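You operate a simulated robot arm through the tools that you are given. There is no shell and no other tool. Be economical: measure what you need, move in short steps, check, and stop when the job is done.

Carry out the task below with a simulated two-armed robot. There is one attempt and no reset: what you move stays moved.

Task
Empty the green jug into the trough and rain-test the roof.
Fine: green jug back in its place; run the blue valve till the white jug holds 200 ml or more, and shut it; pour that back into the trough; white jug back under the gutter; the cups stay dry. Set down upright: green jug, white jug.

The check looks at the end state, three seconds after you hand in, the way a careful person would. Anything else that was tipped, shoved, dropped, spilled or broken makes it a failure.

Robot
Two 7-joint arms with two-finger parallel grippers on one trunk, on a base that drives. Base frame: it is fixed to the floor where the robot stands at the start and does not move with it; the origin is under the middle of the robot, x ahead of it, y to its left, z up. Readings come in mm, degrees, newtons and seconds.
The left shoulder is at the start at [88, 171, 1216], the right one opposite. With the tool pointing down near the work surface each hand reaches from about 100 to 820 mm from the robot's upright axis, wherever it stands, measured 20 degrees to its own side. Places, roughly: blue valve [900, -100, 1100]; trough [900, -400, 1200]; yellow valve [900, -600, 1100]. Payload 4.4 kg a hand.
The tool frame of a hand sits at the grasp point between the pads (the TCP): z along the fingers, y along the line on which they close. The tips reach 23 mm beyond it. The gripper opens to 94 mm. The fingers are 38 mm wide and 10 mm thick; the gripper's body (54 by 96 mm) begins 39 mm behind the TCP.
Orientation is told as [roll, pitch, yaw] about the base's x, y, z axes, in that order, counted from this pose: with the fingers straight down and closing along the base's y, the tool's x points along the base's -x, its y along +y and its z along -z.

Tools
- The arms move only by the tool jog_arm. It takes "left_motion", "right_motion" or both (then of equal length, played together; a hand with none holds still); each is a list of rows, each a list of 3 entries, a list of its own where there are three numbers: the shift along the tool's x, y, z in mm, then the turn, a rotation vector about the tool's x, y, z in degrees, then the finger opening in mm, from 0 to 94. In form: [[[dx, dy, dz], [ax, ay, az], hand], ...]. A call has 1 to 8 rows; each row shifts and turns the commanded pose from where the row before left it, along the tool's axes as they then stand. A row lasts 0.2 s, in which the tool goes at most 50 mm and 8.6 degrees; a call with a longer step from one row to the next is refused whole, and so is a gripper value outside its range. Where a pose cannot be reached the arm comes as near as it can. A force on the tool above 40 N (or 10 N above the force at the start of the call, whichever is more), or a blocked arm, ends the call early, and 0.2 s more pass. The fingers move at their own pace (about 72 mm/s each) and stop on an object; they squeeze with about 25 N. The grip force told is the motor's: it shows also when the fingers shut on nothing. Time passes only in rows, and 0.2 s behind the last, so rows that do not move let the fingers close. It gives the time, the measured TCP pose, the force on the tool (base axes), the opening and the grip force at its end, in the units of the frame above (readings bear some noise), with the torque about the TCP (base axes, N m) and any sound that the robot's microphone picked up, and new pictures: "show" is both (left out), scene, wrist or none (wrist: the cameras of the hands that moved).
- Cameras (640 x 400 px; columns grow to the right, rows downward): "scene" is now at [188.4, -23.3, 1391.6]; the picture's right is [-0.29, -0.96, 0.00], its down [-0.38, 0.11, -0.92] and it looks along [0.88, -0.27, -0.39] (base axes); focal length 214 px, centre (320, 200). "left" rides on the left gripper at [87, -16, -74] in its tool frame; the picture's right is [0.18, 0.98, 0.00], its down [-0.58, 0.11, -0.81] and it looks along [-0.79, 0.15, 0.59] (tool axes); focal length 243 px, centre (320, 200). "right" rides on the right gripper at [86, 16, -74] in its tool frame; the picture's right is [-0.18, 0.98, 0.00], its down [-0.58, -0.11, -0.81] and it looks along [-0.79, -0.15, 0.59] (tool axes); focal length 243 px, centre (320, 200). There is no depth. A picture from a camera that has moved, and an enlarged one, comes with that camera's place and axes in the base frame and with its lens. The place of the scene camera against the robot may be out by one fixed shift of up to 18 mm in any direction.
- move_column(by): slides the trunk up (or, below 0, down) by that many mm; the arms and the scene camera ride with it, the base frame stays. It gives what a move gives, with no picture.
- base_move(legs): drives the robot by 1 to 6 legs, each [ahead, left, turn to the left] in mm, mm and degrees, along the robot's own axes; the way and the turn of a leg run together, so that a leg with both is an arc; at most 1500 mm and 180 degrees a leg. The arms and the cameras ride along, it lands a little off, and it stops where it bumps. It gives what a move gives, and a new picture of the scene camera.
- head_to(pan, tilt): turns the head with the scene camera to pan (to the left, within 80 degrees either way) and tilt (down, from -29 to 69), counted from straight ahead of the robot. It gives what a move gives, and a new picture of the scene camera.
- enlarge(camera, box): a new picture of the part [left, top, right, bottom] of that camera's present view, enlarged. No time passes.
- sign_off(): hands the job in; it is judged then, once.

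Work in short steps. Places have to be worked out from the pictures, the camera data and where the tool is seen: move nearer, look again, correct. Check each grasp and each placing, and mend what went wrong. You have 120 turns and 260 pictures in all, those below and enlarged ones among them. Open the grippers and draw the arms clear of the work before you hand the job in, unless the task says otherwise.

The tools are called after "Emit:" as a command line: name --argument value ..., lists and objects as JSON in quotes. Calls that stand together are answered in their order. jog_arm: Moves the arms, as the interface text tells. Its arguments: {"type":"object","properties":{"left_motion":{"type":"array","items":{"type":"array"}},"right_motion":{"type":"array","items":{"type":"array"}},"show":{"type":"string","enum":["both","scene","wrist","none"]}},"required":[]} The other tools are called the same way: move_column (by) slides the trunk up or down; base_move (legs) drives the base; head_to (pan, tilt) turns the head that bears the scene camera; enlarge (camera, box) takes an enlarged picture of a part of a camera's view; sign_off () hands the job in.

At the start:

```text
time_s: 0.0
left_tcp_pos: [536.5, 181.9, 1512.8]
left_tcp_rot: [0.0, 0.0, 0.1]
left_force: [0.3, 0.8, -0.5]
left_ft_torque: [-0.02, 0.0, -0.02]
left_grip_width: 93.9
left_grip_force: 0.0
right_tcp_pos: [423.1, -319.5, 1480.0]
right_tcp_rot: [0.1, 0.0, 0.0]
right_force: [0.1, 0.6, 0.2]
right_ft_torque: [0.02, 0.01, -0.02]
right_grip_width: 94.0
right_grip_force: 0.0
trunk travel left (down, up): [-227.0, 161.0]
robot x, y, heading: [-2.4, 0.2, 0.2]
head pan, tilt: [-16.9, 23.3]
```

scene: 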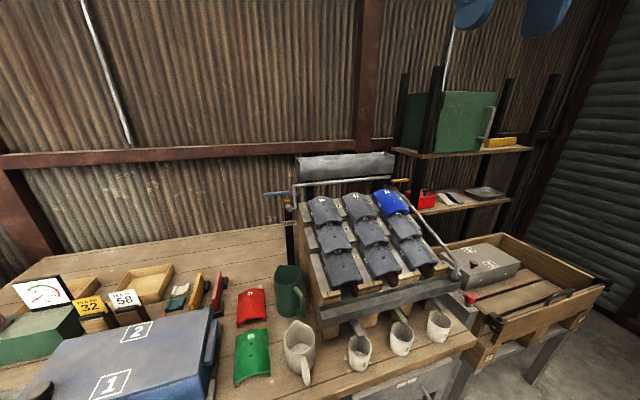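
right: 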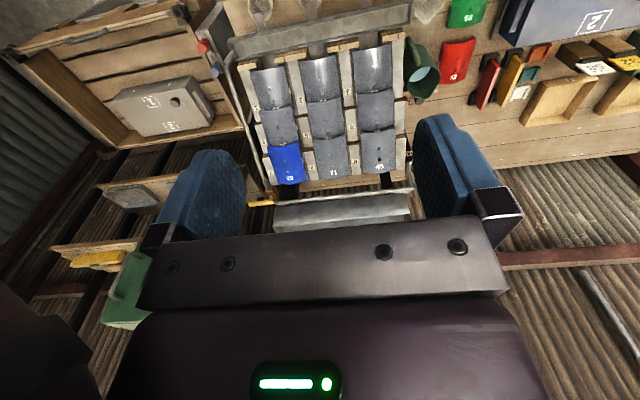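
left: 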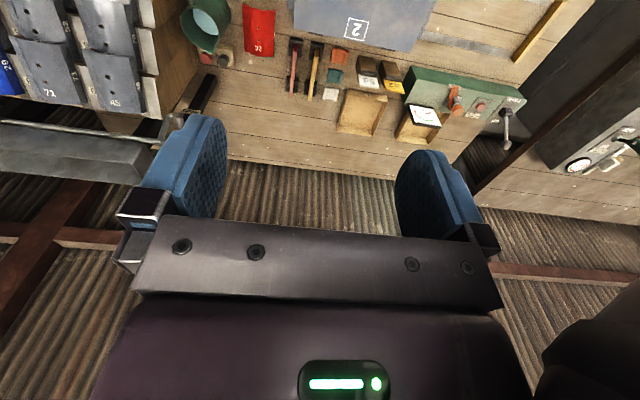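

The scene shows a sloping test roof with the trough on top, a green jug left of it, and a white jug at the gutter outlet. I'll enlarge the parts that matter first.

Emit:
enlarge --camera "scene" --box '[220, 140, 480, 400]'

Emit:
enlarge --camera "scene" --box '[240, 140, 420, 250]'

Emit:
enlarge --camera "right" --box '[220, 0, 480, 230]'

```text
1.54 times, centred on (350, 270) of scene
camera zoom: at [188.4, -23.3, 1391.6], right [-0.29, -0.96, 0.0], down [-0.38, 0.11, -0.92], along [0.88, -0.27, -0.39], focal length 330 px, centre (274, 92)
```

zoom: 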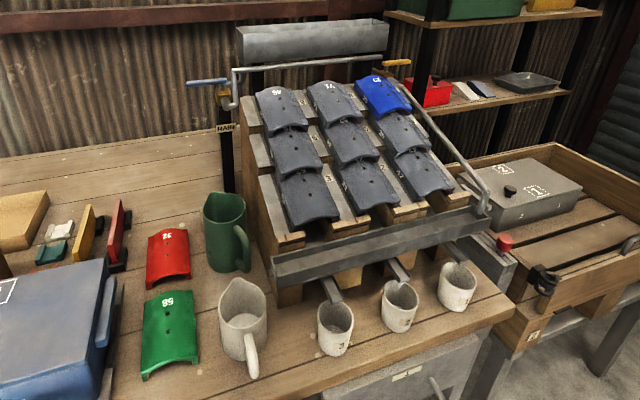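

```text
3.56 times, centred on (330, 195) of scene
camera zoom: at [188.4, -23.3, 1391.6], right [-0.29, -0.96, 0.0], down [-0.38, 0.11, -0.92], along [0.88, -0.27, -0.39], focal length 763 px, centre (284, 218)
```

zoom: 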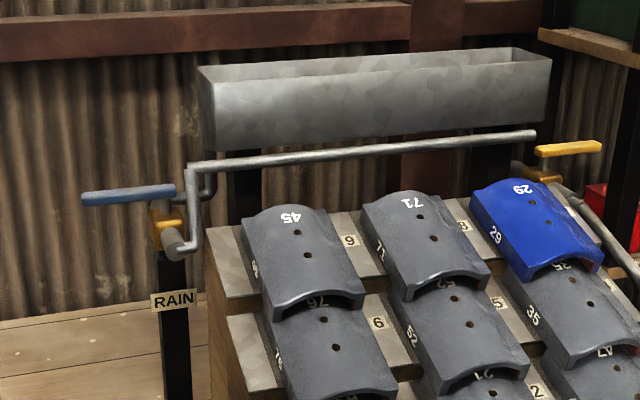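

```text
1.74 times, centred on (350, 115) of right
camera zoom: at [335.9, -301.8, 1555.4], right [0.18, 0.98, 0.0], down [0.58, -0.11, 0.81], along [0.79, -0.15, -0.59], focal length 422 px, centre (268, 348)
```

zoom: 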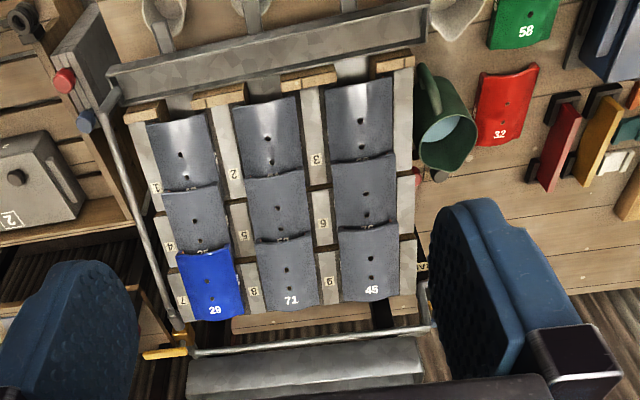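

The enlarged views hold real detail, so I'll use more of them on the jugs, the valves and the tiles.

Emit:
enlarge --camera "scene" --box '[260, 255, 340, 395]'

Emit:
enlarge --camera "scene" --box '[255, 175, 325, 220]'

Emit:
enlarge --camera "scene" --box '[380, 165, 480, 305]'

Emit:
enlarge --camera "scene" --box '[295, 185, 445, 300]'

Emit:
enlarge --camera "right" --box '[380, 0, 480, 110]'

```text
2.86 times, centred on (300, 325) of scene
camera zoom: at [188.4, -23.3, 1391.6], right [-0.29, -0.96, 0.0], down [-0.38, 0.11, -0.92], along [0.88, -0.27, -0.39], focal length 613 px, centre (377, -157)
```

zoom: 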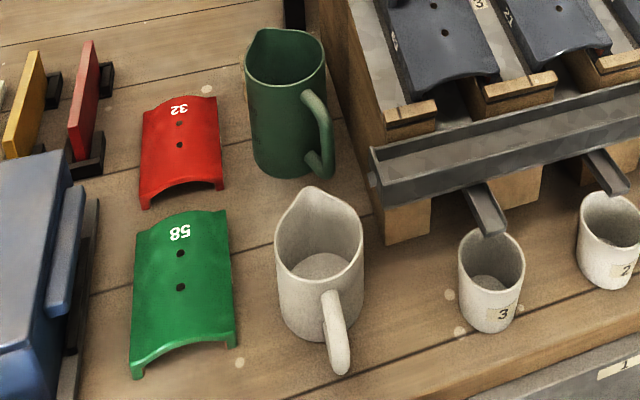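

```text
8.89 times, centred on (290, 198) of scene
camera zoom: at [188.4, -23.3, 1391.6], right [-0.29, -0.96, 0.0], down [-0.38, 0.11, -0.92], along [0.88, -0.27, -0.39], focal length 1906 px, centre (587, 222)
```

zoom: 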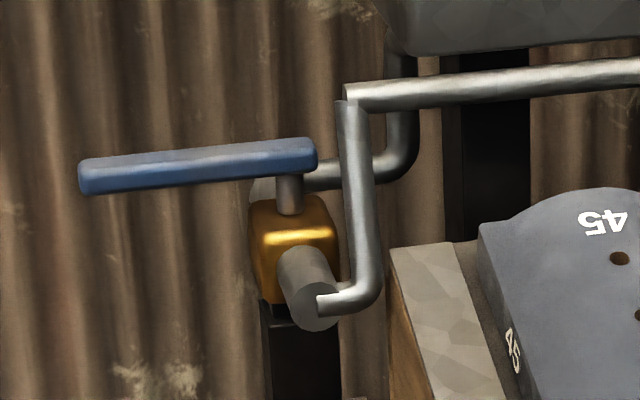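

```text
2.86 times, centred on (430, 235) of scene
camera zoom: at [188.4, -23.3, 1391.6], right [-0.29, -0.96, 0.0], down [-0.38, 0.11, -0.92], along [0.88, -0.27, -0.39], focal length 613 px, centre (6, 100)
```

zoom: 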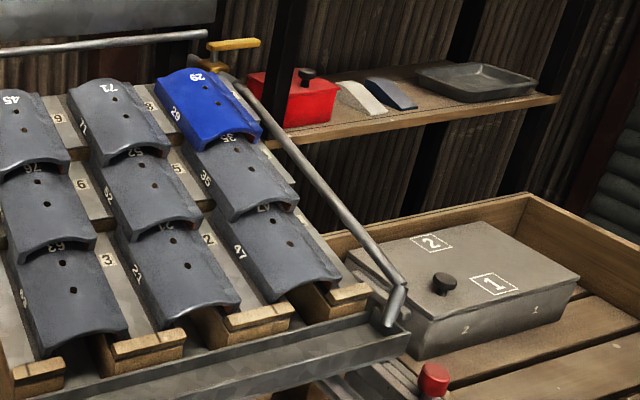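

```text
3.48 times, centred on (370, 242) of scene
camera zoom: at [188.4, -23.3, 1391.6], right [-0.29, -0.96, 0.0], down [-0.38, 0.11, -0.92], along [0.88, -0.27, -0.39], focal length 746 px, centre (146, 52)
```

zoom: 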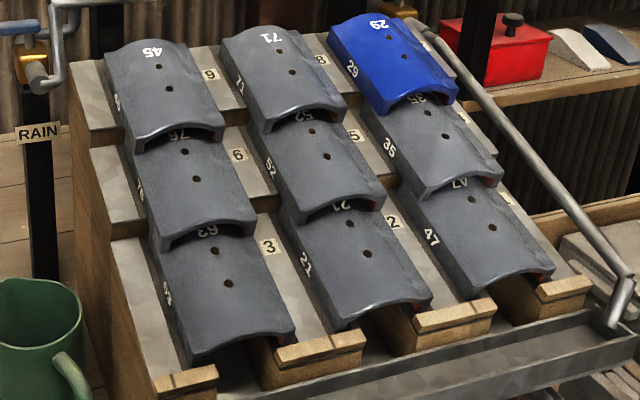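

```text
3.64 times, centred on (430, 55) of right
camera zoom: at [335.9, -301.8, 1555.4], right [0.18, 0.98, 0.0], down [0.58, -0.11, 0.81], along [0.79, -0.15, -0.59], focal length 882 px, centre (-80, 727)
```

zoom: 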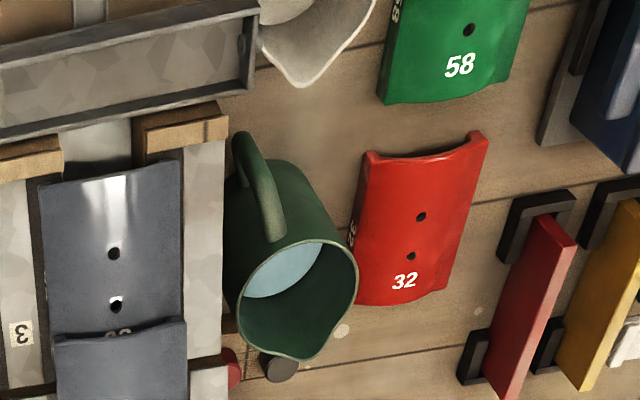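

Estimates so far: the table top is at z≈775, the green jug at about (705,-80) with its handle toward the robot and slightly right, and the blue lever runs along y at (900,-42..-122,1120). I'll test whether the right hand can take a horizontal pose with its camera on top, turning it high and clear of everything.

Emit:
jog_arm --right_motion '[[[0, 0, 0], [0, 0, 8.5], 94], [[0, 0, 0], [0, 0, 8.5], 94], [[0, 0, 0], [0, 0, 8.5], 94], [[0, 0, 0], [0, 0, 8.5], 94], [[0, 0, 0], [0, 0, 8.5], 94], [[0, 0, 0], [0, 0, 8.5], 94], [[0, 0, 0], [0, 0, 8.5], 94], [[0, 0, 0], [0, 0, 8.5], 94]]' --show "none"

Emit:
jog_arm --right_motion '[[[0, 0, 0], [0, 0, 8.5], 94], [[0, 0, 0], [0, 0, 8.5], 94], [[0, 0, 0], [0, 0, 8.5], 94], [[0, 0, 0], [0, 0, 8.5], 94], [[0, 0, 0], [0, 0, 8.5], 94], [[0, 0, 0], [0, 0, 8.5], 94], [[0, 0, 0], [0, 0, 8.5], 94], [[0, 0, 0], [0, 0, 8.5], 94]]' --show "none"

Emit:
jog_arm --right_motion '[[[0, 0, 0], [0, 0, 8.5], 94], [[0, 0, 0], [0, 0, 8.5], 94], [[0, 0, 0], [0, 0, 8.5], 94], [[0, 0, 0], [0, 0, 8.5], 94], [[0, 0, 0], [0, 0, 8.5], 94]]' --show "scene"

```text
time_s: 1.8
left_tcp_pos: [535.7, 181.8, 1512.6]
left_tcp_rot: [0.0, 0.0, 0.1]
left_force: [-1.4, -0.4, 0.3]
left_ft_torque: [0.01, 0.02, -0.02]
left_grip_width: 94.0
left_grip_force: 0.1
right_tcp_pos: [422.9, -318.1, 1480.4]
right_tcp_rot: [0.0, 0.1, -68.2]
right_force: [0.2, 0.3, 0.5]
right_ft_torque: [0.01, -0.01, -0.06]
right_grip_width: 94.1
right_grip_force: 0.2
trunk travel left (down, up): [-227.0, 161.0]
robot x, y, heading: [0.7, 2.3, -0.2]
head pan, tilt: [-16.9, 23.3]
```

```text
time_s: 3.6
left_tcp_pos: [538.0, 182.4, 1512.5]
left_tcp_rot: [-0.1, 0.1, 0.2]
left_force: [1.0, -0.4, -1.1]
left_ft_torque: [0.02, 0.04, -0.01]
left_grip_width: 93.9
left_grip_force: 0.1
right_tcp_pos: [449.3, -334.1, 1486.5]
right_tcp_rot: [-0.1, 0.0, -135.9]
right_force: [1.6, -0.2, 0.6]
right_ft_torque: [0.04, 0.05, -0.01]
right_grip_width: 94.0
right_grip_force: 0.0
right hand out of reach, approached as far as the arm can: row 8
trunk travel left (down, up): [-227.0, 161.0]
robot x, y, heading: [1.7, -2.2, 0.1]
head pan, tilt: [-16.9, 23.3]
```

```text
time_s: 4.8
left_tcp_pos: [539.9, 182.3, 1511.4]
left_tcp_rot: [0.0, 0.2, 0.1]
left_force: [0.5, 0.8, -0.8]
left_ft_torque: [0.03, 0.02, 0.0]
left_grip_width: 94.0
left_grip_force: 0.1
right_tcp_pos: [586.6, -437.7, 1552.4]
right_tcp_rot: [0.3, 0.5, -177.9]
right_force: [1.1, 0.0, -0.6]
right_ft_torque: [0.0, -0.01, -0.02]
right_grip_width: 93.9
right_grip_force: 0.0
right hand out of reach, approached as far as the arm can: row 1, 2, 3, 4, 5
trunk travel left (down, up): [-227.0, 161.0]
robot x, y, heading: [1.9, -0.9, -0.4]
head pan, tilt: [-16.9, 23.3]
camera scene: at [191.2, -23.1, 1390.7], right [-0.29, -0.96, 0.0], down [-0.38, 0.11, -0.92], along [0.88, -0.27, -0.4], focal length 214 px, centre (320, 200)
```

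scene: 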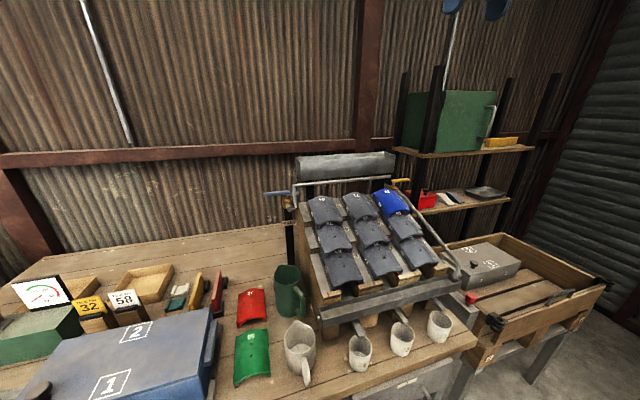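

The flipped wrist is near a joint limit. I'll pitch up to horizontal from here and see whether that pose eases it.

Emit:
jog_arm --right_motion '[[[0, 0, 0], [0, 8.5, 0], 94], [[0, 0, 0], [0, 8.5, 0], 94], [[0, 0, 0], [0, 8.5, 0], 94], [[0, 0, 0], [0, 8.5, 0], 94], [[0, 0, 0], [0, 8.5, 0], 94], [[0, 0, 0], [0, 8.5, 0], 94], [[0, 0, 0], [0, 8.5, 0], 94], [[0, 0, 0], [0, 8.5, 0], 94]]' --show "none"

Emit:
jog_arm --right_motion '[[[0, 0, -20], [0, 8.5, 0], 94], [[0, 0, -20], [0, 8.5, 0], 94], [[0, 0, -20], [0, 5, 0], 94], [[-40, 0, -20], [0, 0, 0], 94], [[-40, 0, -20], [0, 0, 0], 94], [[-40, 0, 0], [0, 0, 0], 94]]' --show "both"

```text
time_s: 6.6
left_tcp_pos: [538.2, 180.9, 1511.3]
left_tcp_rot: [0.1, 0.0, 0.1]
left_force: [-0.9, 0.0, -0.7]
left_ft_torque: [0.01, 0.02, 0.0]
left_grip_width: 93.8
left_grip_force: 0.1
right_tcp_pos: [649.0, -526.4, 1625.9]
right_tcp_rot: [0.0, 68.0, -178.3]
right_force: [-0.2, 0.1, 0.0]
right_ft_torque: [0.05, -0.01, -0.01]
right_grip_width: 93.9
right_grip_force: 0.1
right hand out of reach, approached as far as the arm can: row 1, 2, 3, 4, 5, 6, 7, 8
trunk travel left (down, up): [-227.0, 161.0]
robot x, y, heading: [4.5, -0.4, 0.1]
head pan, tilt: [-16.9, 23.3]
```

```text
time_s: 8.0
left_tcp_pos: [535.6, 179.5, 1513.3]
left_tcp_rot: [-0.1, -0.1, 0.0]
left_force: [0.6, -1.3, 0.4]
left_ft_torque: [0.0, 0.0, -0.01]
left_grip_width: 93.9
left_grip_force: 0.0
right_tcp_pos: [657.1, -577.8, 1553.5]
right_tcp_rot: [136.2, 90.0, -41.7]
right_force: [0.1, 0.5, 0.1]
right_ft_torque: [-0.02, -0.02, 0.02]
right_grip_width: 94.2
right_grip_force: 0.1
right hand out of reach, approached as far as the arm can: row 1, 2, 3, 4, 5, 6
trunk travel left (down, up): [-227.0, 161.0]
robot x, y, heading: [-1.3, 2.2, 0.1]
head pan, tilt: [-16.9, 23.3]
camera scene: at [188.8, -24.3, 1391.4], right [-0.29, -0.96, 0.0], down [-0.38, 0.12, -0.92], along [0.88, -0.27, -0.4], focal length 214 px, centre (320, 200)
camera right: at [582.3, -595.9, 1640.2], right [0.04, -0.98, -0.18], down [-0.81, 0.08, -0.58], along [0.59, 0.17, -0.79], focal length 243 px, centre (320, 200)
```

scene: 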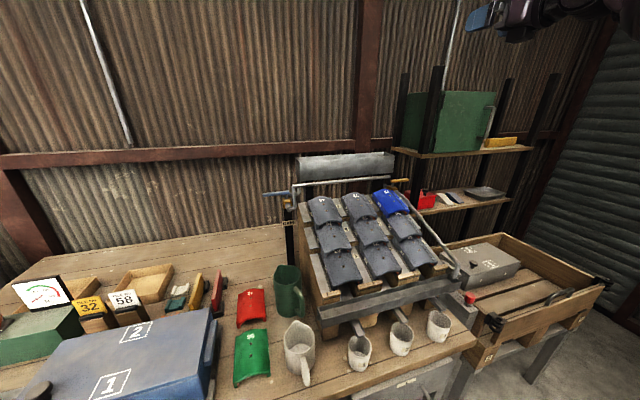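
right: 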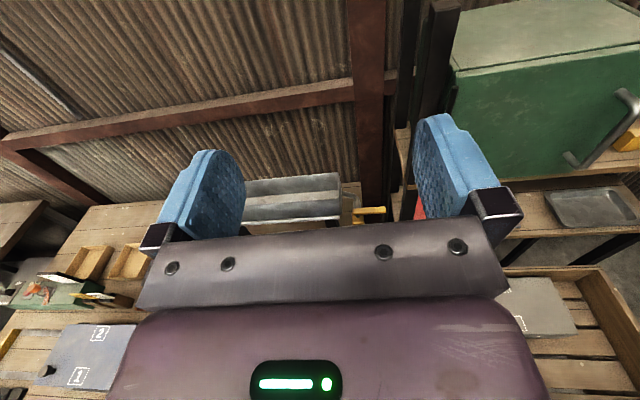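

Flipped works only in a contorted, outward position, so I'll go back to the normal roll with the camera underneath. A small downward tilt and a high grip on the handle will keep the camera clear of the table. Unrolling now.

Emit:
jog_arm --right_motion '[[[0, 0, 0], [0, 0, -8.5], 94], [[0, 0, 0], [0, 0, -8.5], 94], [[0, 0, 0], [0, 0, -8.5], 94], [[0, 0, 0], [0, 0, -8.5], 94], [[0, 0, 0], [0, 0, -8.5], 94], [[0, 0, 0], [0, 0, -8.5], 94], [[0, 0, 0], [0, 0, -8.5], 94], [[0, 0, 0], [0, 0, -8.5], 94]]' --show "none"

Emit:
jog_arm --right_motion '[[[0, 0, 0], [0, 0, -8.5], 94], [[0, 0, 0], [0, 0, -8.5], 94], [[0, 0, 0], [0, 0, -8.5], 94], [[0, 0, 0], [0, 0, -8.5], 94], [[0, 0, 0], [0, 0, -8.5], 94], [[0, 0, 0], [0, 0, -8.5], 94], [[0, 0, 0], [0, 0, -8.5], 94], [[0, 0, 0], [0, 0, -8.5], 94]]' --show "none"

Emit:
jog_arm --right_motion '[[[0, 0, 0], [0, 0, -8.5], 94], [[0, 0, 0], [0, 0, -8.5], 94], [[0, 0, 0], [0, 0, -8.5], 94], [[0, 0, 0], [0, 0, -8.5], 94], [[0, 0, 0], [0, 0, -8.5], 94], [[0, 0, 0], [0, 0, -1.5], 94]]' --show "none"

```text
time_s: 9.8
left_tcp_pos: [537.0, 180.9, 1513.4]
left_tcp_rot: [0.1, 0.0, 0.1]
left_force: [0.1, -0.3, -0.3]
left_ft_torque: [-0.04, -0.02, 0.0]
left_grip_width: 94.1
left_grip_force: 0.1
right_tcp_pos: [657.2, -577.0, 1555.6]
right_tcp_rot: [90.0, 22.0, -88.7]
right_force: [0.2, -0.9, -0.1]
right_ft_torque: [0.03, 0.0, 0.02]
right_grip_width: 93.9
right_grip_force: 0.1
trunk travel left (down, up): [-227.0, 161.0]
robot x, y, heading: [-0.3, -1.1, 0.1]
head pan, tilt: [-16.9, 23.3]
```

```text
time_s: 11.6
left_tcp_pos: [536.1, 181.3, 1512.0]
left_tcp_rot: [0.1, 0.1, 0.1]
left_force: [1.1, -0.4, 0.0]
left_ft_torque: [-0.01, 0.01, 0.01]
left_grip_width: 94.1
left_grip_force: 0.1
right_tcp_pos: [658.7, -576.2, 1554.8]
right_tcp_rot: [89.9, -46.1, -88.6]
right_force: [-0.5, -0.2, -0.4]
right_ft_torque: [0.02, 0.01, 0.0]
right_grip_width: 94.0
right_grip_force: 0.0
trunk travel left (down, up): [-227.0, 161.0]
robot x, y, heading: [0.6, 1.6, -0.1]
head pan, tilt: [-16.9, 23.3]
```

```text
time_s: 13.0
left_tcp_pos: [535.5, 182.0, 1513.2]
left_tcp_rot: [-0.1, 0.0, 0.1]
left_force: [-1.2, 0.7, 0.4]
left_ft_torque: [0.01, -0.02, -0.03]
left_grip_width: 93.9
left_grip_force: 0.2
right_tcp_pos: [657.2, -576.7, 1554.7]
right_tcp_rot: [-101.5, -89.9, 103.0]
right_force: [-0.1, -0.5, -0.8]
right_ft_torque: [0.01, 0.01, -0.01]
right_grip_width: 94.1
right_grip_force: 0.0
trunk travel left (down, up): [-227.0, 161.0]
robot x, y, heading: [-2.5, 0.1, 0.2]
head pan, tilt: [-16.9, 23.3]
```

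The right hand now points forward. I'll measure both jugs' handles from the left wrist camera, since it has the scene camera's view crossed, and the head looks again with the handles centred.

Emit:
enlarge --camera "left" --box '[150, 0, 270, 75]'

Emit:
head_to --pan -10 --tilt 42

Emit:
enlarge --camera "scene" --box '[250, 130, 410, 230]'

```text
5.33 times, centred on (210, 38) of left
camera zoom: at [448.2, 165.4, 1588.4], right [-0.18, 0.98, 0.0], down [0.58, 0.11, 0.81], along [0.79, 0.15, -0.59], focal length 1294 px, centre (907, 1067)
```

zoom: 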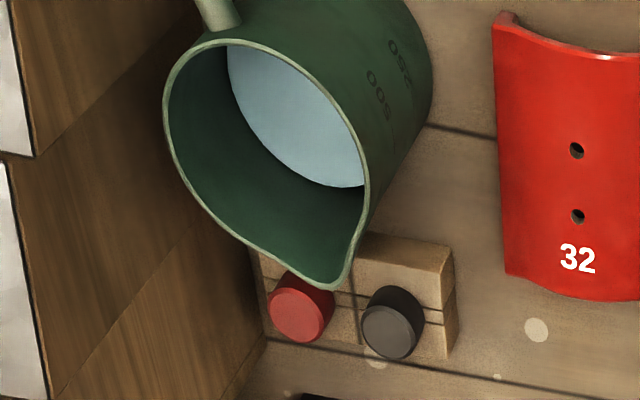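

```text
time_s: 13.8
left_tcp_pos: [536.2, 182.5, 1513.7]
left_tcp_rot: [0.0, 0.0, 0.1]
left_force: [0.3, 0.0, -0.1]
left_ft_torque: [-0.01, -0.02, 0.02]
left_grip_width: 94.0
left_grip_force: 0.0
right_tcp_pos: [658.4, -575.9, 1555.9]
right_tcp_rot: [99.8, -89.9, -98.3]
right_force: [0.4, 0.0, -0.3]
right_ft_torque: [0.03, 0.05, -0.02]
right_grip_width: 93.9
right_grip_force: 0.0
trunk travel left (down, up): [-227.0, 161.0]
robot x, y, heading: [-2.0, 3.1, -0.0]
head pan, tilt: [-10.0, 42.0]
camera scene: at [182.2, -11.0, 1362.6], right [-0.17, -0.98, 0.0], down [-0.66, 0.12, -0.74], along [0.73, -0.13, -0.67], focal length 214 px, centre (320, 200)
```

scene: 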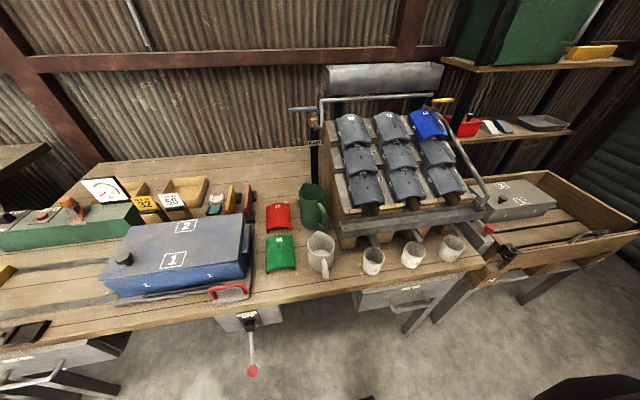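

```text
4.00 times, centred on (330, 180) of scene
camera zoom: at [182.2, -11.0, 1362.6], right [-0.17, -0.98, 0.0], down [-0.66, 0.12, -0.74], along [0.73, -0.13, -0.67], focal length 858 px, centre (280, 280)
```

zoom: 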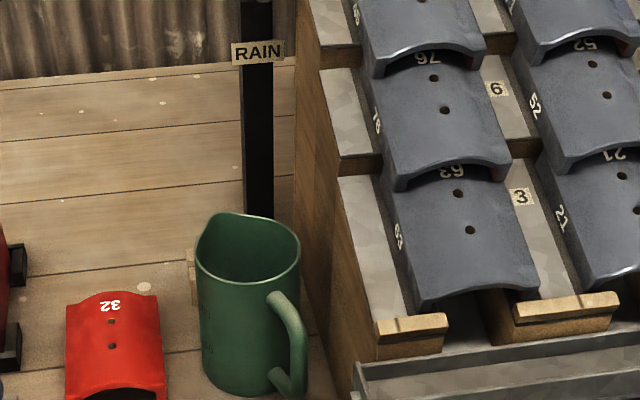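

The jug bearings from two cameras disagree slightly on height. I'll bring the left hand nearer to get a good baseline for the jugs, the gutter end and the table.

Emit:
jog_arm --left_motion '[[[14, -17, 40], [0, 0, 0], 94], [[14, -17, 40], [0, 0, 0], 94], [[14, -17, 40], [0, 0, 0], 94], [[14, -17, 40], [0, 0, 0], 94], [[14, -17, 40], [0, 0, 0], 94], [[14, -17, 40], [0, 0, 0], 94]]' --show "wrist"

Emit:
jog_arm --left_motion '[[[16, -18, 40], [0, 0, 0], 94], [[16, -18, 40], [0, 0, 0], 94], [[16, -18, 40], [0, 0, 0], 94], [[16, -18, 40], [0, 0, 0], 94], [[14, -18, 40], [0, 0, 0], 94]]' --show "wrist"

```text
time_s: 15.2
left_tcp_pos: [451.8, 78.5, 1270.6]
left_tcp_rot: [-0.1, 0.0, 0.2]
left_force: [0.7, 0.0, -0.8]
left_ft_torque: [-0.03, -0.01, 0.0]
left_grip_width: 94.1
left_grip_force: 0.1
right_tcp_pos: [658.5, -576.2, 1555.0]
right_tcp_rot: [54.6, -89.9, -53.1]
right_force: [1.2, -0.4, -1.1]
right_ft_torque: [0.07, -0.03, 0.0]
right_grip_width: 94.0
right_grip_force: 0.1
trunk travel left (down, up): [-227.0, 161.0]
robot x, y, heading: [0.5, -2.7, -0.1]
head pan, tilt: [-10.0, 42.0]
camera left: at [365.3, 62.4, 1347.6], right [-0.19, 0.98, 0.0], down [0.58, 0.11, 0.81], along [0.79, 0.15, -0.59], focal length 243 px, centre (320, 200)
```

left: 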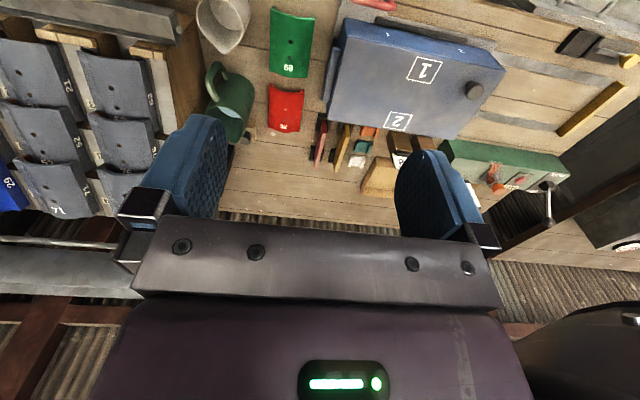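

```text
time_s: 16.4
left_tcp_pos: [373.7, -11.9, 1073.2]
left_tcp_rot: [0.0, -0.1, 0.1]
left_force: [0.6, 0.1, -0.5]
left_ft_torque: [0.01, -0.04, -0.02]
left_grip_width: 94.3
left_grip_force: 0.0
right_tcp_pos: [658.7, -576.8, 1554.3]
right_tcp_rot: [79.8, -89.9, -78.3]
right_force: [0.6, 0.1, 0.2]
right_ft_torque: [-0.02, -0.01, 0.0]
right_grip_width: 93.6
right_grip_force: 0.1
trunk travel left (down, up): [-227.0, 161.0]
robot x, y, heading: [0.3, 6.2, 0.1]
head pan, tilt: [-10.0, 42.0]
camera left: at [286.4, -27.9, 1148.8], right [-0.19, 0.98, 0.0], down [0.58, 0.11, 0.81], along [0.79, 0.15, -0.59], focal length 243 px, centre (320, 200)
```

left: 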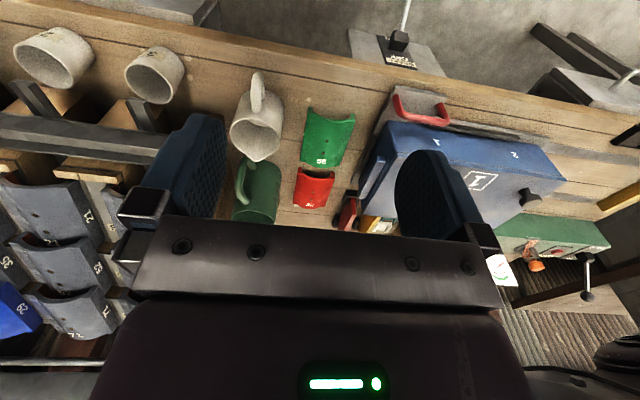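

The white jug's spout tip works out at (611,-81,831). Now enlarged views from this position to fix the handles and the gutter end.

Emit:
enlarge --camera "left" --box '[200, 60, 360, 240]'

Emit:
enlarge --camera "left" --box '[0, 0, 240, 160]'

Emit:
enlarge --camera "scene" --box '[250, 170, 410, 290]'

```text
2.22 times, centred on (280, 150) of left
camera zoom: at [286.4, -27.9, 1148.8], right [-0.19, 0.98, 0.0], down [0.58, 0.11, 0.81], along [0.79, 0.15, -0.59], focal length 539 px, centre (409, 311)
```

zoom: 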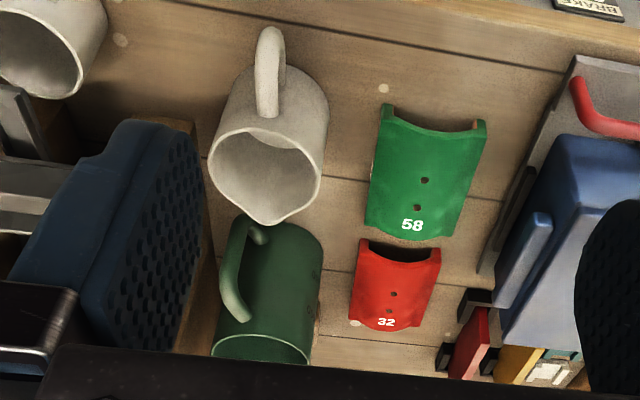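

```text
2.50 times, centred on (120, 80) of left
camera zoom: at [286.4, -27.9, 1148.8], right [-0.19, 0.98, 0.0], down [0.58, 0.11, 0.81], along [0.79, 0.15, -0.59], focal length 606 px, centre (820, 500)
```

zoom: 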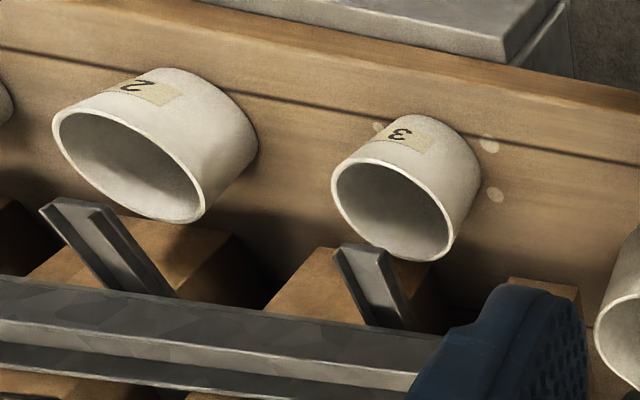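

```text
3.33 times, centred on (330, 230) of scene
camera zoom: at [182.6, -11.4, 1362.4], right [-0.17, -0.98, 0.0], down [-0.66, 0.12, -0.74], along [0.73, -0.13, -0.67], focal length 715 px, centre (287, 100)
```

zoom: 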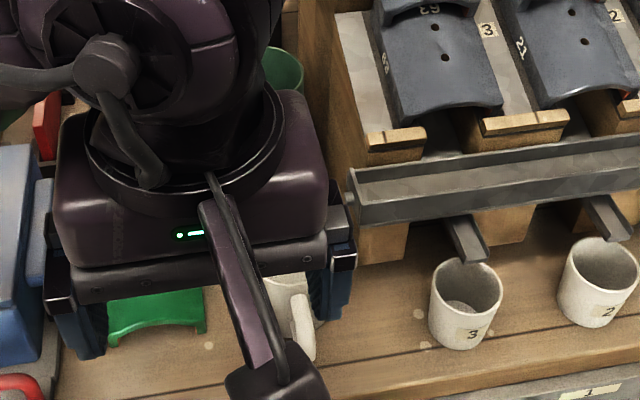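

Triangulating across the cameras gives these positions:
- **Green jug:** axis (737,-91), spout tip (797,-68,871), handle bar near (664,-118), z 800–845.
- **White jug:** axis (561,-84), rim 826, handle bar near x 485.
- **Gutter:** left end near (572,-133,880).

The white jug sits in the approach to the green handle, so the hand needs to point downward at about 40°. Pouring by rolling sideways over the trough would then be the natural motion. I'll test that motion empty-handed.

Emit:
jog_arm --right_motion '[[[19, 31, 18], [0, 5, 0], 94], [[17, 31, 20], [0, 5, 0], 94], [[15, 31, 21], [0, 5, 0], 94], [[13, 31, 22], [0, 5, 0], 94], [[11, 31, 22], [0, 5, 0], 94], [[9, 31, 23], [0, 5, 0], 94], [[6, 31, 24], [0, 5, 0], 94], [[4, 30, 24], [0, 5, 0], 94]]' --show "none"

Emit:
jog_arm --right_motion '[[[0, 0, 0], [-5.47, 0, 6.51], 94], [[0, 0, 0], [-5.47, 0, 6.51], 94], [[0, 0, 0], [-5.47, 0, 6.51], 94], [[0, 0, 0], [-5.47, 0, 6.51], 94], [[0, 0, 0], [-5.47, 0, 6.51], 94], [[0, 0, 0], [-5.47, 0, 6.51], 94], [[0, 0, 0], [-5.47, 0, 6.51], 94], [[0, 0, 0], [-5.47, 0, 6.51], 94]]' --show "none"

Emit:
jog_arm --right_motion '[[[0, 0, 0], [-5.47, 0, 6.51], 94], [[0, 0, 0], [-5.47, 0, 6.51], 94], [[0, 0, 0], [-5.47, 0, 6.51], 94], [[0, 0, 0], [-5.47, 0, 6.51], 94], [[0, 0, 0], [-5.47, 0, 6.51], 94]]' --show "scene"

```text
time_s: 18.2
left_tcp_pos: [374.6, -10.3, 1073.3]
left_tcp_rot: [-0.1, -0.1, 0.1]
left_force: [0.1, -0.4, 0.2]
left_ft_torque: [-0.04, 0.02, -0.01]
left_grip_width: 93.6
left_grip_force: 0.0
right_tcp_pos: [793.4, -322.7, 1409.8]
right_tcp_rot: [0.0, -49.9, 1.5]
right_force: [1.2, 0.1, -0.2]
right_ft_torque: [-0.02, 0.0, -0.04]
right_grip_width: 93.9
right_grip_force: 0.0
trunk travel left (down, up): [-227.0, 161.0]
robot x, y, heading: [0.7, -1.1, 0.2]
head pan, tilt: [-10.0, 42.0]
```

```text
time_s: 20.0
left_tcp_pos: [374.8, -11.1, 1074.2]
left_tcp_rot: [0.0, 0.0, 0.1]
left_force: [0.7, -0.1, 0.6]
left_ft_torque: [-0.04, -0.01, 0.01]
left_grip_width: 94.2
left_grip_force: 0.1
right_tcp_pos: [792.9, -326.3, 1409.0]
right_tcp_rot: [75.8, -16.5, -46.5]
right_force: [0.6, -1.3, 1.2]
right_ft_torque: [0.0, 0.0, 0.01]
right_grip_width: 93.9
right_grip_force: 0.0
trunk travel left (down, up): [-227.0, 161.0]
robot x, y, heading: [1.6, 1.0, -0.2]
head pan, tilt: [-10.0, 42.0]
```

```text
time_s: 21.2
left_tcp_pos: [373.9, -9.6, 1072.4]
left_tcp_rot: [-0.1, 0.0, 0.1]
left_force: [-0.9, -0.7, -0.6]
left_ft_torque: [0.01, -0.01, 0.04]
left_grip_width: 94.0
left_grip_force: 0.0
right_tcp_pos: [792.1, -325.9, 1411.0]
right_tcp_rot: [103.7, 15.7, -46.6]
right_force: [-0.1, -1.1, -0.5]
right_ft_torque: [-0.05, 0.03, 0.02]
right_grip_width: 93.9
right_grip_force: 0.0
trunk travel left (down, up): [-227.0, 161.0]
robot x, y, heading: [1.6, -1.6, -0.0]
head pan, tilt: [-10.0, 42.0]
camera scene: at [182.5, -10.8, 1362.4], right [-0.17, -0.98, 0.0], down [-0.66, 0.12, -0.74], along [0.73, -0.13, -0.67], focal length 214 px, centre (320, 200)
```

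scene: 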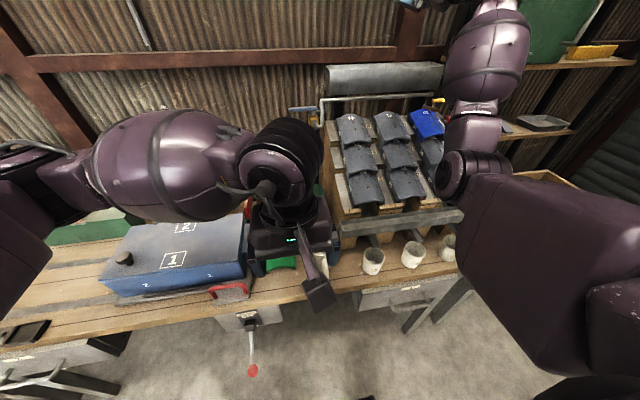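

The roll pour runs 110° without any reach trouble. For the grasp I'll point the hand about 65° down, so its camera passes over the white jug's rim. Now I unroll the right hand and shift the left hand aside, closed, as a lookout.

Emit:
jog_arm --right_motion '[[[0, 0, 0], [5.47, 0, -6.51], 60], [[0, 0, 0], [5.47, 0, -6.51], 60], [[0, 0, 0], [5.47, 0, -6.51], 60], [[0, 0, 0], [5.47, 0, -6.51], 60], [[0, 0, 0], [5.47, 0, -6.51], 60], [[0, 0, 0], [5.47, 0, -6.51], 60], [[0, 0, 0], [5.47, 0, -6.51], 60], [[0, 0, 0], [5.47, 0, -6.51], 60]]' --left_motion '[[[0, 26, -16], [0, 0, 0], 0], [[0, 26, -16], [0, 0, 0], 0], [[0, 26, -16], [0, 0, 0], 0], [[0, 26, -16], [0, 0, 0], 0], [[0, 26, -16], [0, 0, 0], 0], [[0, 26, -16], [0, 0, 0], 0], [[0, 26, -16], [0, 0, 0], 0], [[0, 26, -16], [0, 0, 0], 0]]' --show "none"

Emit:
jog_arm --right_motion '[[[0, 0, 0], [5.47, 0, -6.51], 60], [[0, 0, 0], [5.47, 0, -6.51], 60], [[0, 0, 0], [5.47, 0, -6.51], 60], [[0, 0, 0], [5.47, 0, -6.51], 60], [[0, 0, 0], [5.47, 0, -6.51], 60], [[0, 0, 0], [0, 8.3, 0], 60], [[0, 0, 0], [0, 8.3, 0], 60], [[0, 0, 0], [0, 8.3, 0], 60]]' --show "none"

```text
time_s: 23.0
left_tcp_pos: [372.5, 198.9, 1201.9]
left_tcp_rot: [-0.1, 0.0, 0.0]
left_force: [0.5, 0.4, 0.0]
left_ft_torque: [0.0, -0.01, -0.01]
left_grip_width: 0.1
left_grip_force: 24.8
right_tcp_pos: [791.9, -324.1, 1412.1]
right_tcp_rot: [54.9, -34.5, -37.3]
right_force: [0.2, 0.7, 0.2]
right_ft_torque: [-0.01, 0.01, 0.02]
right_grip_width: 59.9
right_grip_force: 0.2
trunk travel left (down, up): [-227.0, 161.0]
robot x, y, heading: [-1.0, -1.5, -0.0]
head pan, tilt: [-10.0, 42.0]
```

```text
time_s: 24.8
left_tcp_pos: [373.6, 198.0, 1199.8]
left_tcp_rot: [-0.1, -0.2, 0.2]
left_force: [0.4, 0.0, 0.3]
left_ft_torque: [-0.01, -0.01, -0.01]
left_grip_width: 0.0
left_grip_force: 24.9
right_tcp_pos: [792.3, -325.9, 1412.8]
right_tcp_rot: [-0.1, -25.0, 1.5]
right_force: [0.2, -0.1, 0.6]
right_ft_torque: [0.0, 0.01, -0.01]
right_grip_width: 59.9
right_grip_force: 0.1
trunk travel left (down, up): [-227.0, 161.0]
robot x, y, heading: [0.2, 2.2, 0.2]
head pan, tilt: [-10.0, 42.0]
```

Right hand is at a=65°. I bring it over the green jug's handle, still well above it.

Emit:
jog_arm --right_motion '[[[35, 26, 32], [0, 0, 0], 60], [[35, 26, 32], [0, 0, 0], 60], [[35, 26, 32], [0, 0, 0], 60], [[35, 26, 32], [0, 0, 0], 60], [[35, 26, 32], [0, 0, 0], 60], [[35, 26, 32], [0, 0, 0], 60], [[35, 26, 32], [0, 0, 0], 60], [[35, 26, 31], [0, 0, 0], 60]]' --show "wrist"

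Emit:
enlarge --camera "left" --box '[40, 60, 280, 230]'

```text
refused: row 1 steps farther than a row can; nothing moved
```

```text
2.35 times, centred on (160, 145) of left
camera zoom: at [285.8, 182.2, 1276.5], right [-0.19, 0.98, 0.0], down [0.58, 0.11, 0.81], along [0.79, 0.15, -0.59], focal length 571 px, centre (696, 329)
```

zoom: 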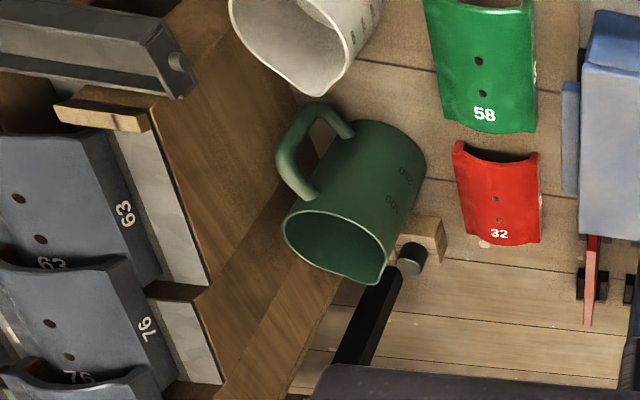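

The row exceeded the step limit, and the handle position is confirmed (bar at about (666,-117), z 783–850). Retrying with shorter steps.

Emit:
jog_arm --right_motion '[[[28, 21, 25.5], [0, 0, 0], 60], [[28, 21, 25.5], [0, 0, 0], 60], [[28, 21, 25.5], [0, 0, 0], 60], [[28, 21, 25.5], [0, 0, 0], 60], [[28, 21, 25.5], [0, 0, 0], 60], [[28, 21, 25.5], [0, 0, 0], 60], [[28, 21, 25.5], [0, 0, 0], 60], [[28, 21, 25.5], [0, 0, 0], 60]]' --show "none"

Emit:
jog_arm --right_motion '[[[28, 21, 25.5], [0, 0, 0], 60], [[28, 19, 25.5], [0, 0, 0], 60]]' --show "wrist"

Emit:
enlarge --camera "left" --box '[40, 60, 280, 230]'

```text
time_s: 26.6
left_tcp_pos: [374.1, 198.1, 1200.6]
left_tcp_rot: [-0.1, -0.1, 0.1]
left_force: [0.8, -0.5, -0.2]
left_ft_torque: [0.03, 0.01, 0.0]
left_grip_width: 0.1
left_grip_force: 24.9
right_tcp_pos: [672.5, -160.5, 1131.5]
right_tcp_rot: [0.1, -25.1, 1.5]
right_force: [0.4, -0.4, 0.3]
right_ft_torque: [-0.01, 0.0, -0.03]
right_grip_width: 60.1
right_grip_force: 0.0
trunk travel left (down, up): [-227.0, 161.0]
robot x, y, heading: [2.4, -0.5, 0.1]
head pan, tilt: [-10.0, 42.0]
```

```text
time_s: 27.2
left_tcp_pos: [373.8, 197.3, 1200.7]
left_tcp_rot: [0.0, 0.0, 0.2]
left_force: [0.4, 0.3, -0.7]
left_ft_torque: [0.01, 0.0, 0.03]
left_grip_width: 0.0
left_grip_force: 25.6
right_tcp_pos: [642.8, -120.9, 1060.7]
right_tcp_rot: [0.1, -25.1, 1.4]
right_force: [0.6, -0.7, -0.2]
right_ft_torque: [-0.01, -0.02, 0.0]
right_grip_width: 60.2
right_grip_force: 0.1
trunk travel left (down, up): [-227.0, 161.0]
robot x, y, heading: [-0.7, 1.3, 0.0]
head pan, tilt: [-10.0, 42.0]
camera right: at [531.8, -106.6, 1091.2], right [0.14, 0.99, 0.08], down [0.19, -0.11, 0.98], along [0.97, -0.12, -0.2], focal length 243 px, centre (320, 200)
```

right: 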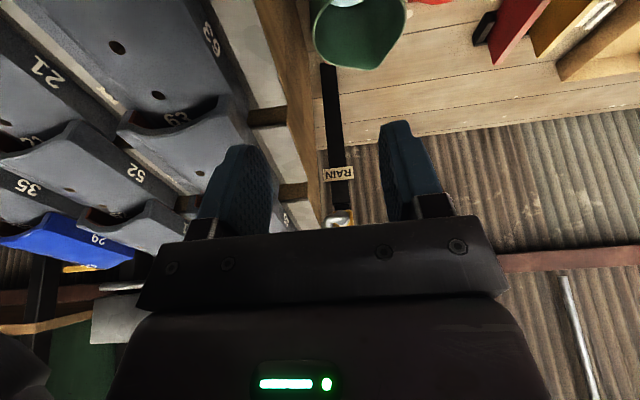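

```text
2.35 times, centred on (160, 145) of left
camera zoom: at [286.1, 181.3, 1276.5], right [-0.18, 0.98, 0.0], down [0.58, 0.11, 0.81], along [0.79, 0.15, -0.59], focal length 571 px, centre (696, 329)
```

zoom: 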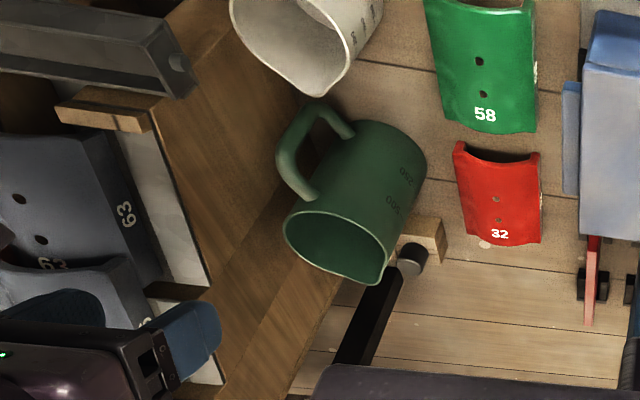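

The view is clear. I tilt to about 70° for more camera clearance over the white jug and descend to just above the handle.

Emit:
jog_arm --right_motion '[[[14, 1, 37], [0, 5, 0], 60], [[11, 1, 38], [0, 0, 0], 60], [[11, 1, 38], [0, 0, 0], 60], [[11, 1, 38], [0, 0, 0], 60]]' --show "wrist"

Emit:
enlarge --camera "left" --box '[60, 40, 260, 190]'

Emit:
enlarge --camera "scene" --box '[230, 130, 430, 300]'

```text
time_s: 28.0
left_tcp_pos: [373.1, 197.3, 1200.9]
left_tcp_rot: [0.1, 0.0, 0.0]
left_force: [0.8, 0.3, -0.3]
left_ft_torque: [0.02, 0.04, 0.0]
left_grip_width: 0.1
left_grip_force: 25.2
right_tcp_pos: [647.7, -119.5, 960.8]
right_tcp_rot: [0.1, -20.3, 1.5]
right_force: [-20.4, -0.1, 12.9]
right_ft_torque: [-0.49, 0.69, -0.76]
right_grip_width: 60.0
right_grip_force: 0.0
trunk travel left (down, up): [-227.0, 161.0]
robot x, y, heading: [2.0, -3.4, 0.1]
head pan, tilt: [-10.0, 42.0]
stopped in row 3 (right hand): the force on the tool passed its limit at 60 N (the readings are from after the stop); the commanded pose is now the measured one
camera right: at [540.3, -103.9, 1001.1], right [0.15, 0.99, 0.06], down [0.27, -0.1, 0.96], along [0.95, -0.12, -0.28], focal length 243 px, centre (320, 200)
```

right: 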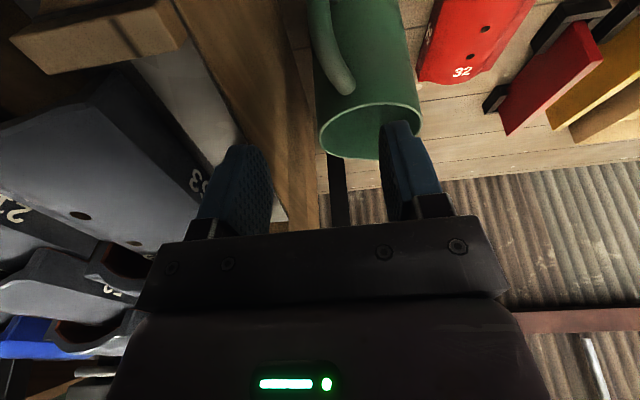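

```text
2.67 times, centred on (160, 115) of left
camera zoom: at [285.5, 181.1, 1276.7], right [-0.18, 0.98, 0.0], down [0.58, 0.11, 0.81], along [0.79, 0.15, -0.59], focal length 647 px, centre (747, 427)
```

zoom: 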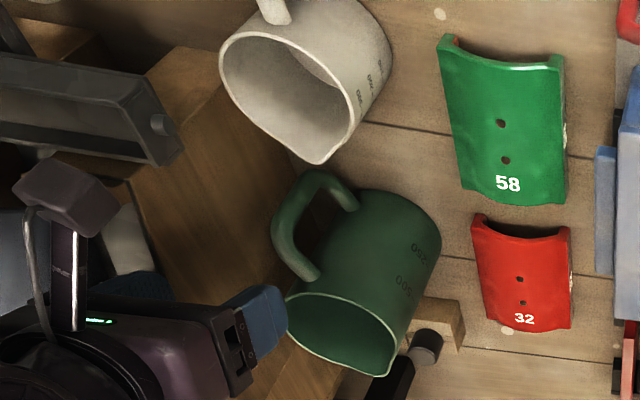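

```text
2.35 times, centred on (330, 215) of scene
camera zoom: at [181.2, -11.0, 1362.8], right [-0.17, -0.98, 0.0], down [-0.66, 0.12, -0.74], along [0.73, -0.13, -0.67], focal length 505 px, centre (296, 165)
```

zoom: 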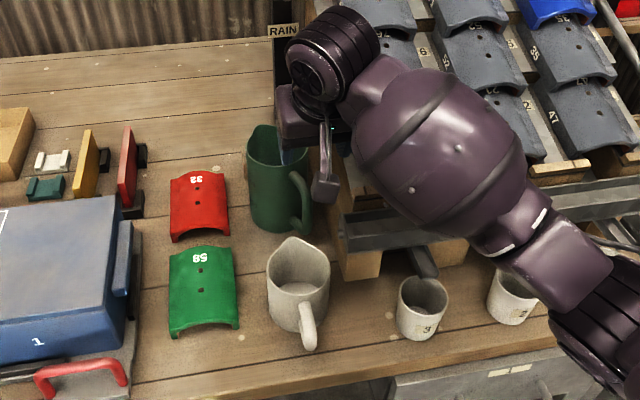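

The right finger met the roof's side at about (637,-158,933): the handle stands only some 33 mm from the roof, too close for the gripper body. I'll instead take the jug by its left rim from above, slide it about 38 mm away from the roof, and grasp the handle there. First I back off upward and make the hand vertical.

Emit:
jog_arm --right_motion '[[[-10, 15, -28], [0, 0, 0], 40], [[-10, 15, -28], [0, 0, 0], 40], [[-10, 20, -28], [0, 6.8, 0], 40], [[0, 20, 0], [0, 6.8, 0], 40], [[0, 0, 0], [0, 6.8, 0], 40], [[-40, 0, 0], [0, 0, 0], 40], [[-40, 0, 0], [0, 0, 0], 40]]' --show "wrist"

Emit:
enlarge --camera "left" --box '[60, 40, 260, 190]'

Emit:
enlarge --camera "scene" --box '[270, 110, 400, 230]'

```text
time_s: 29.6
left_tcp_pos: [374.5, 198.4, 1201.0]
left_tcp_rot: [-0.1, -0.1, 0.1]
left_force: [0.3, -0.1, 0.4]
left_ft_torque: [-0.04, 0.03, 0.02]
left_grip_width: 0.1
left_grip_force: 25.6
right_tcp_pos: [727.9, -46.2, 1048.5]
right_tcp_rot: [0.0, 0.2, 1.4]
right_force: [0.2, 1.3, -0.9]
right_ft_torque: [0.03, -0.03, 0.01]
right_grip_width: 40.4
right_grip_force: 0.1
trunk travel left (down, up): [-227.0, 161.0]
robot x, y, heading: [0.3, 3.5, 0.0]
head pan, tilt: [-10.0, 42.0]
camera right: at [640.0, -32.2, 1124.4], right [0.16, 0.99, 0.0], down [0.58, -0.09, 0.81], along [0.8, -0.13, -0.59], focal length 243 px, centre (320, 200)
```

right: 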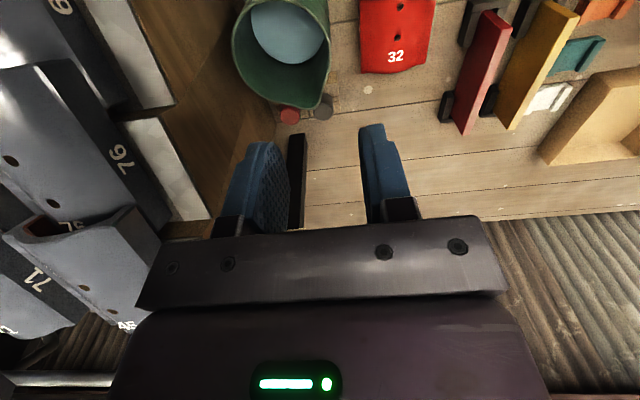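

```text
2.67 times, centred on (160, 115) of left
camera zoom: at [286.5, 181.3, 1276.3], right [-0.18, 0.98, 0.0], down [0.58, 0.11, 0.81], along [0.79, 0.15, -0.59], focal length 647 px, centre (747, 427)
```

zoom: 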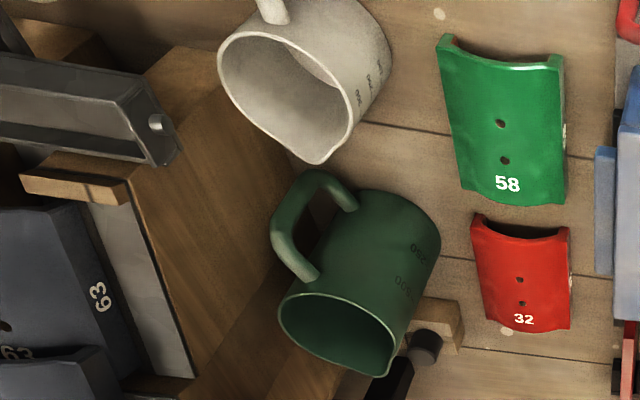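

```text
3.33 times, centred on (335, 170) of scene
camera zoom: at [182.4, -10.7, 1362.5], right [-0.17, -0.98, 0.0], down [-0.66, 0.12, -0.74], along [0.73, -0.13, -0.67], focal length 715 px, centre (270, 300)
```

zoom: 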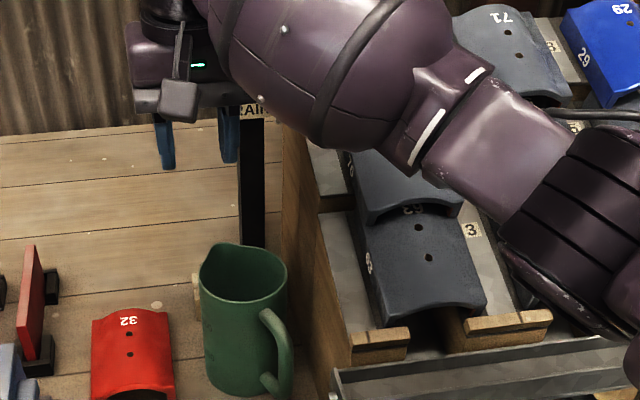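

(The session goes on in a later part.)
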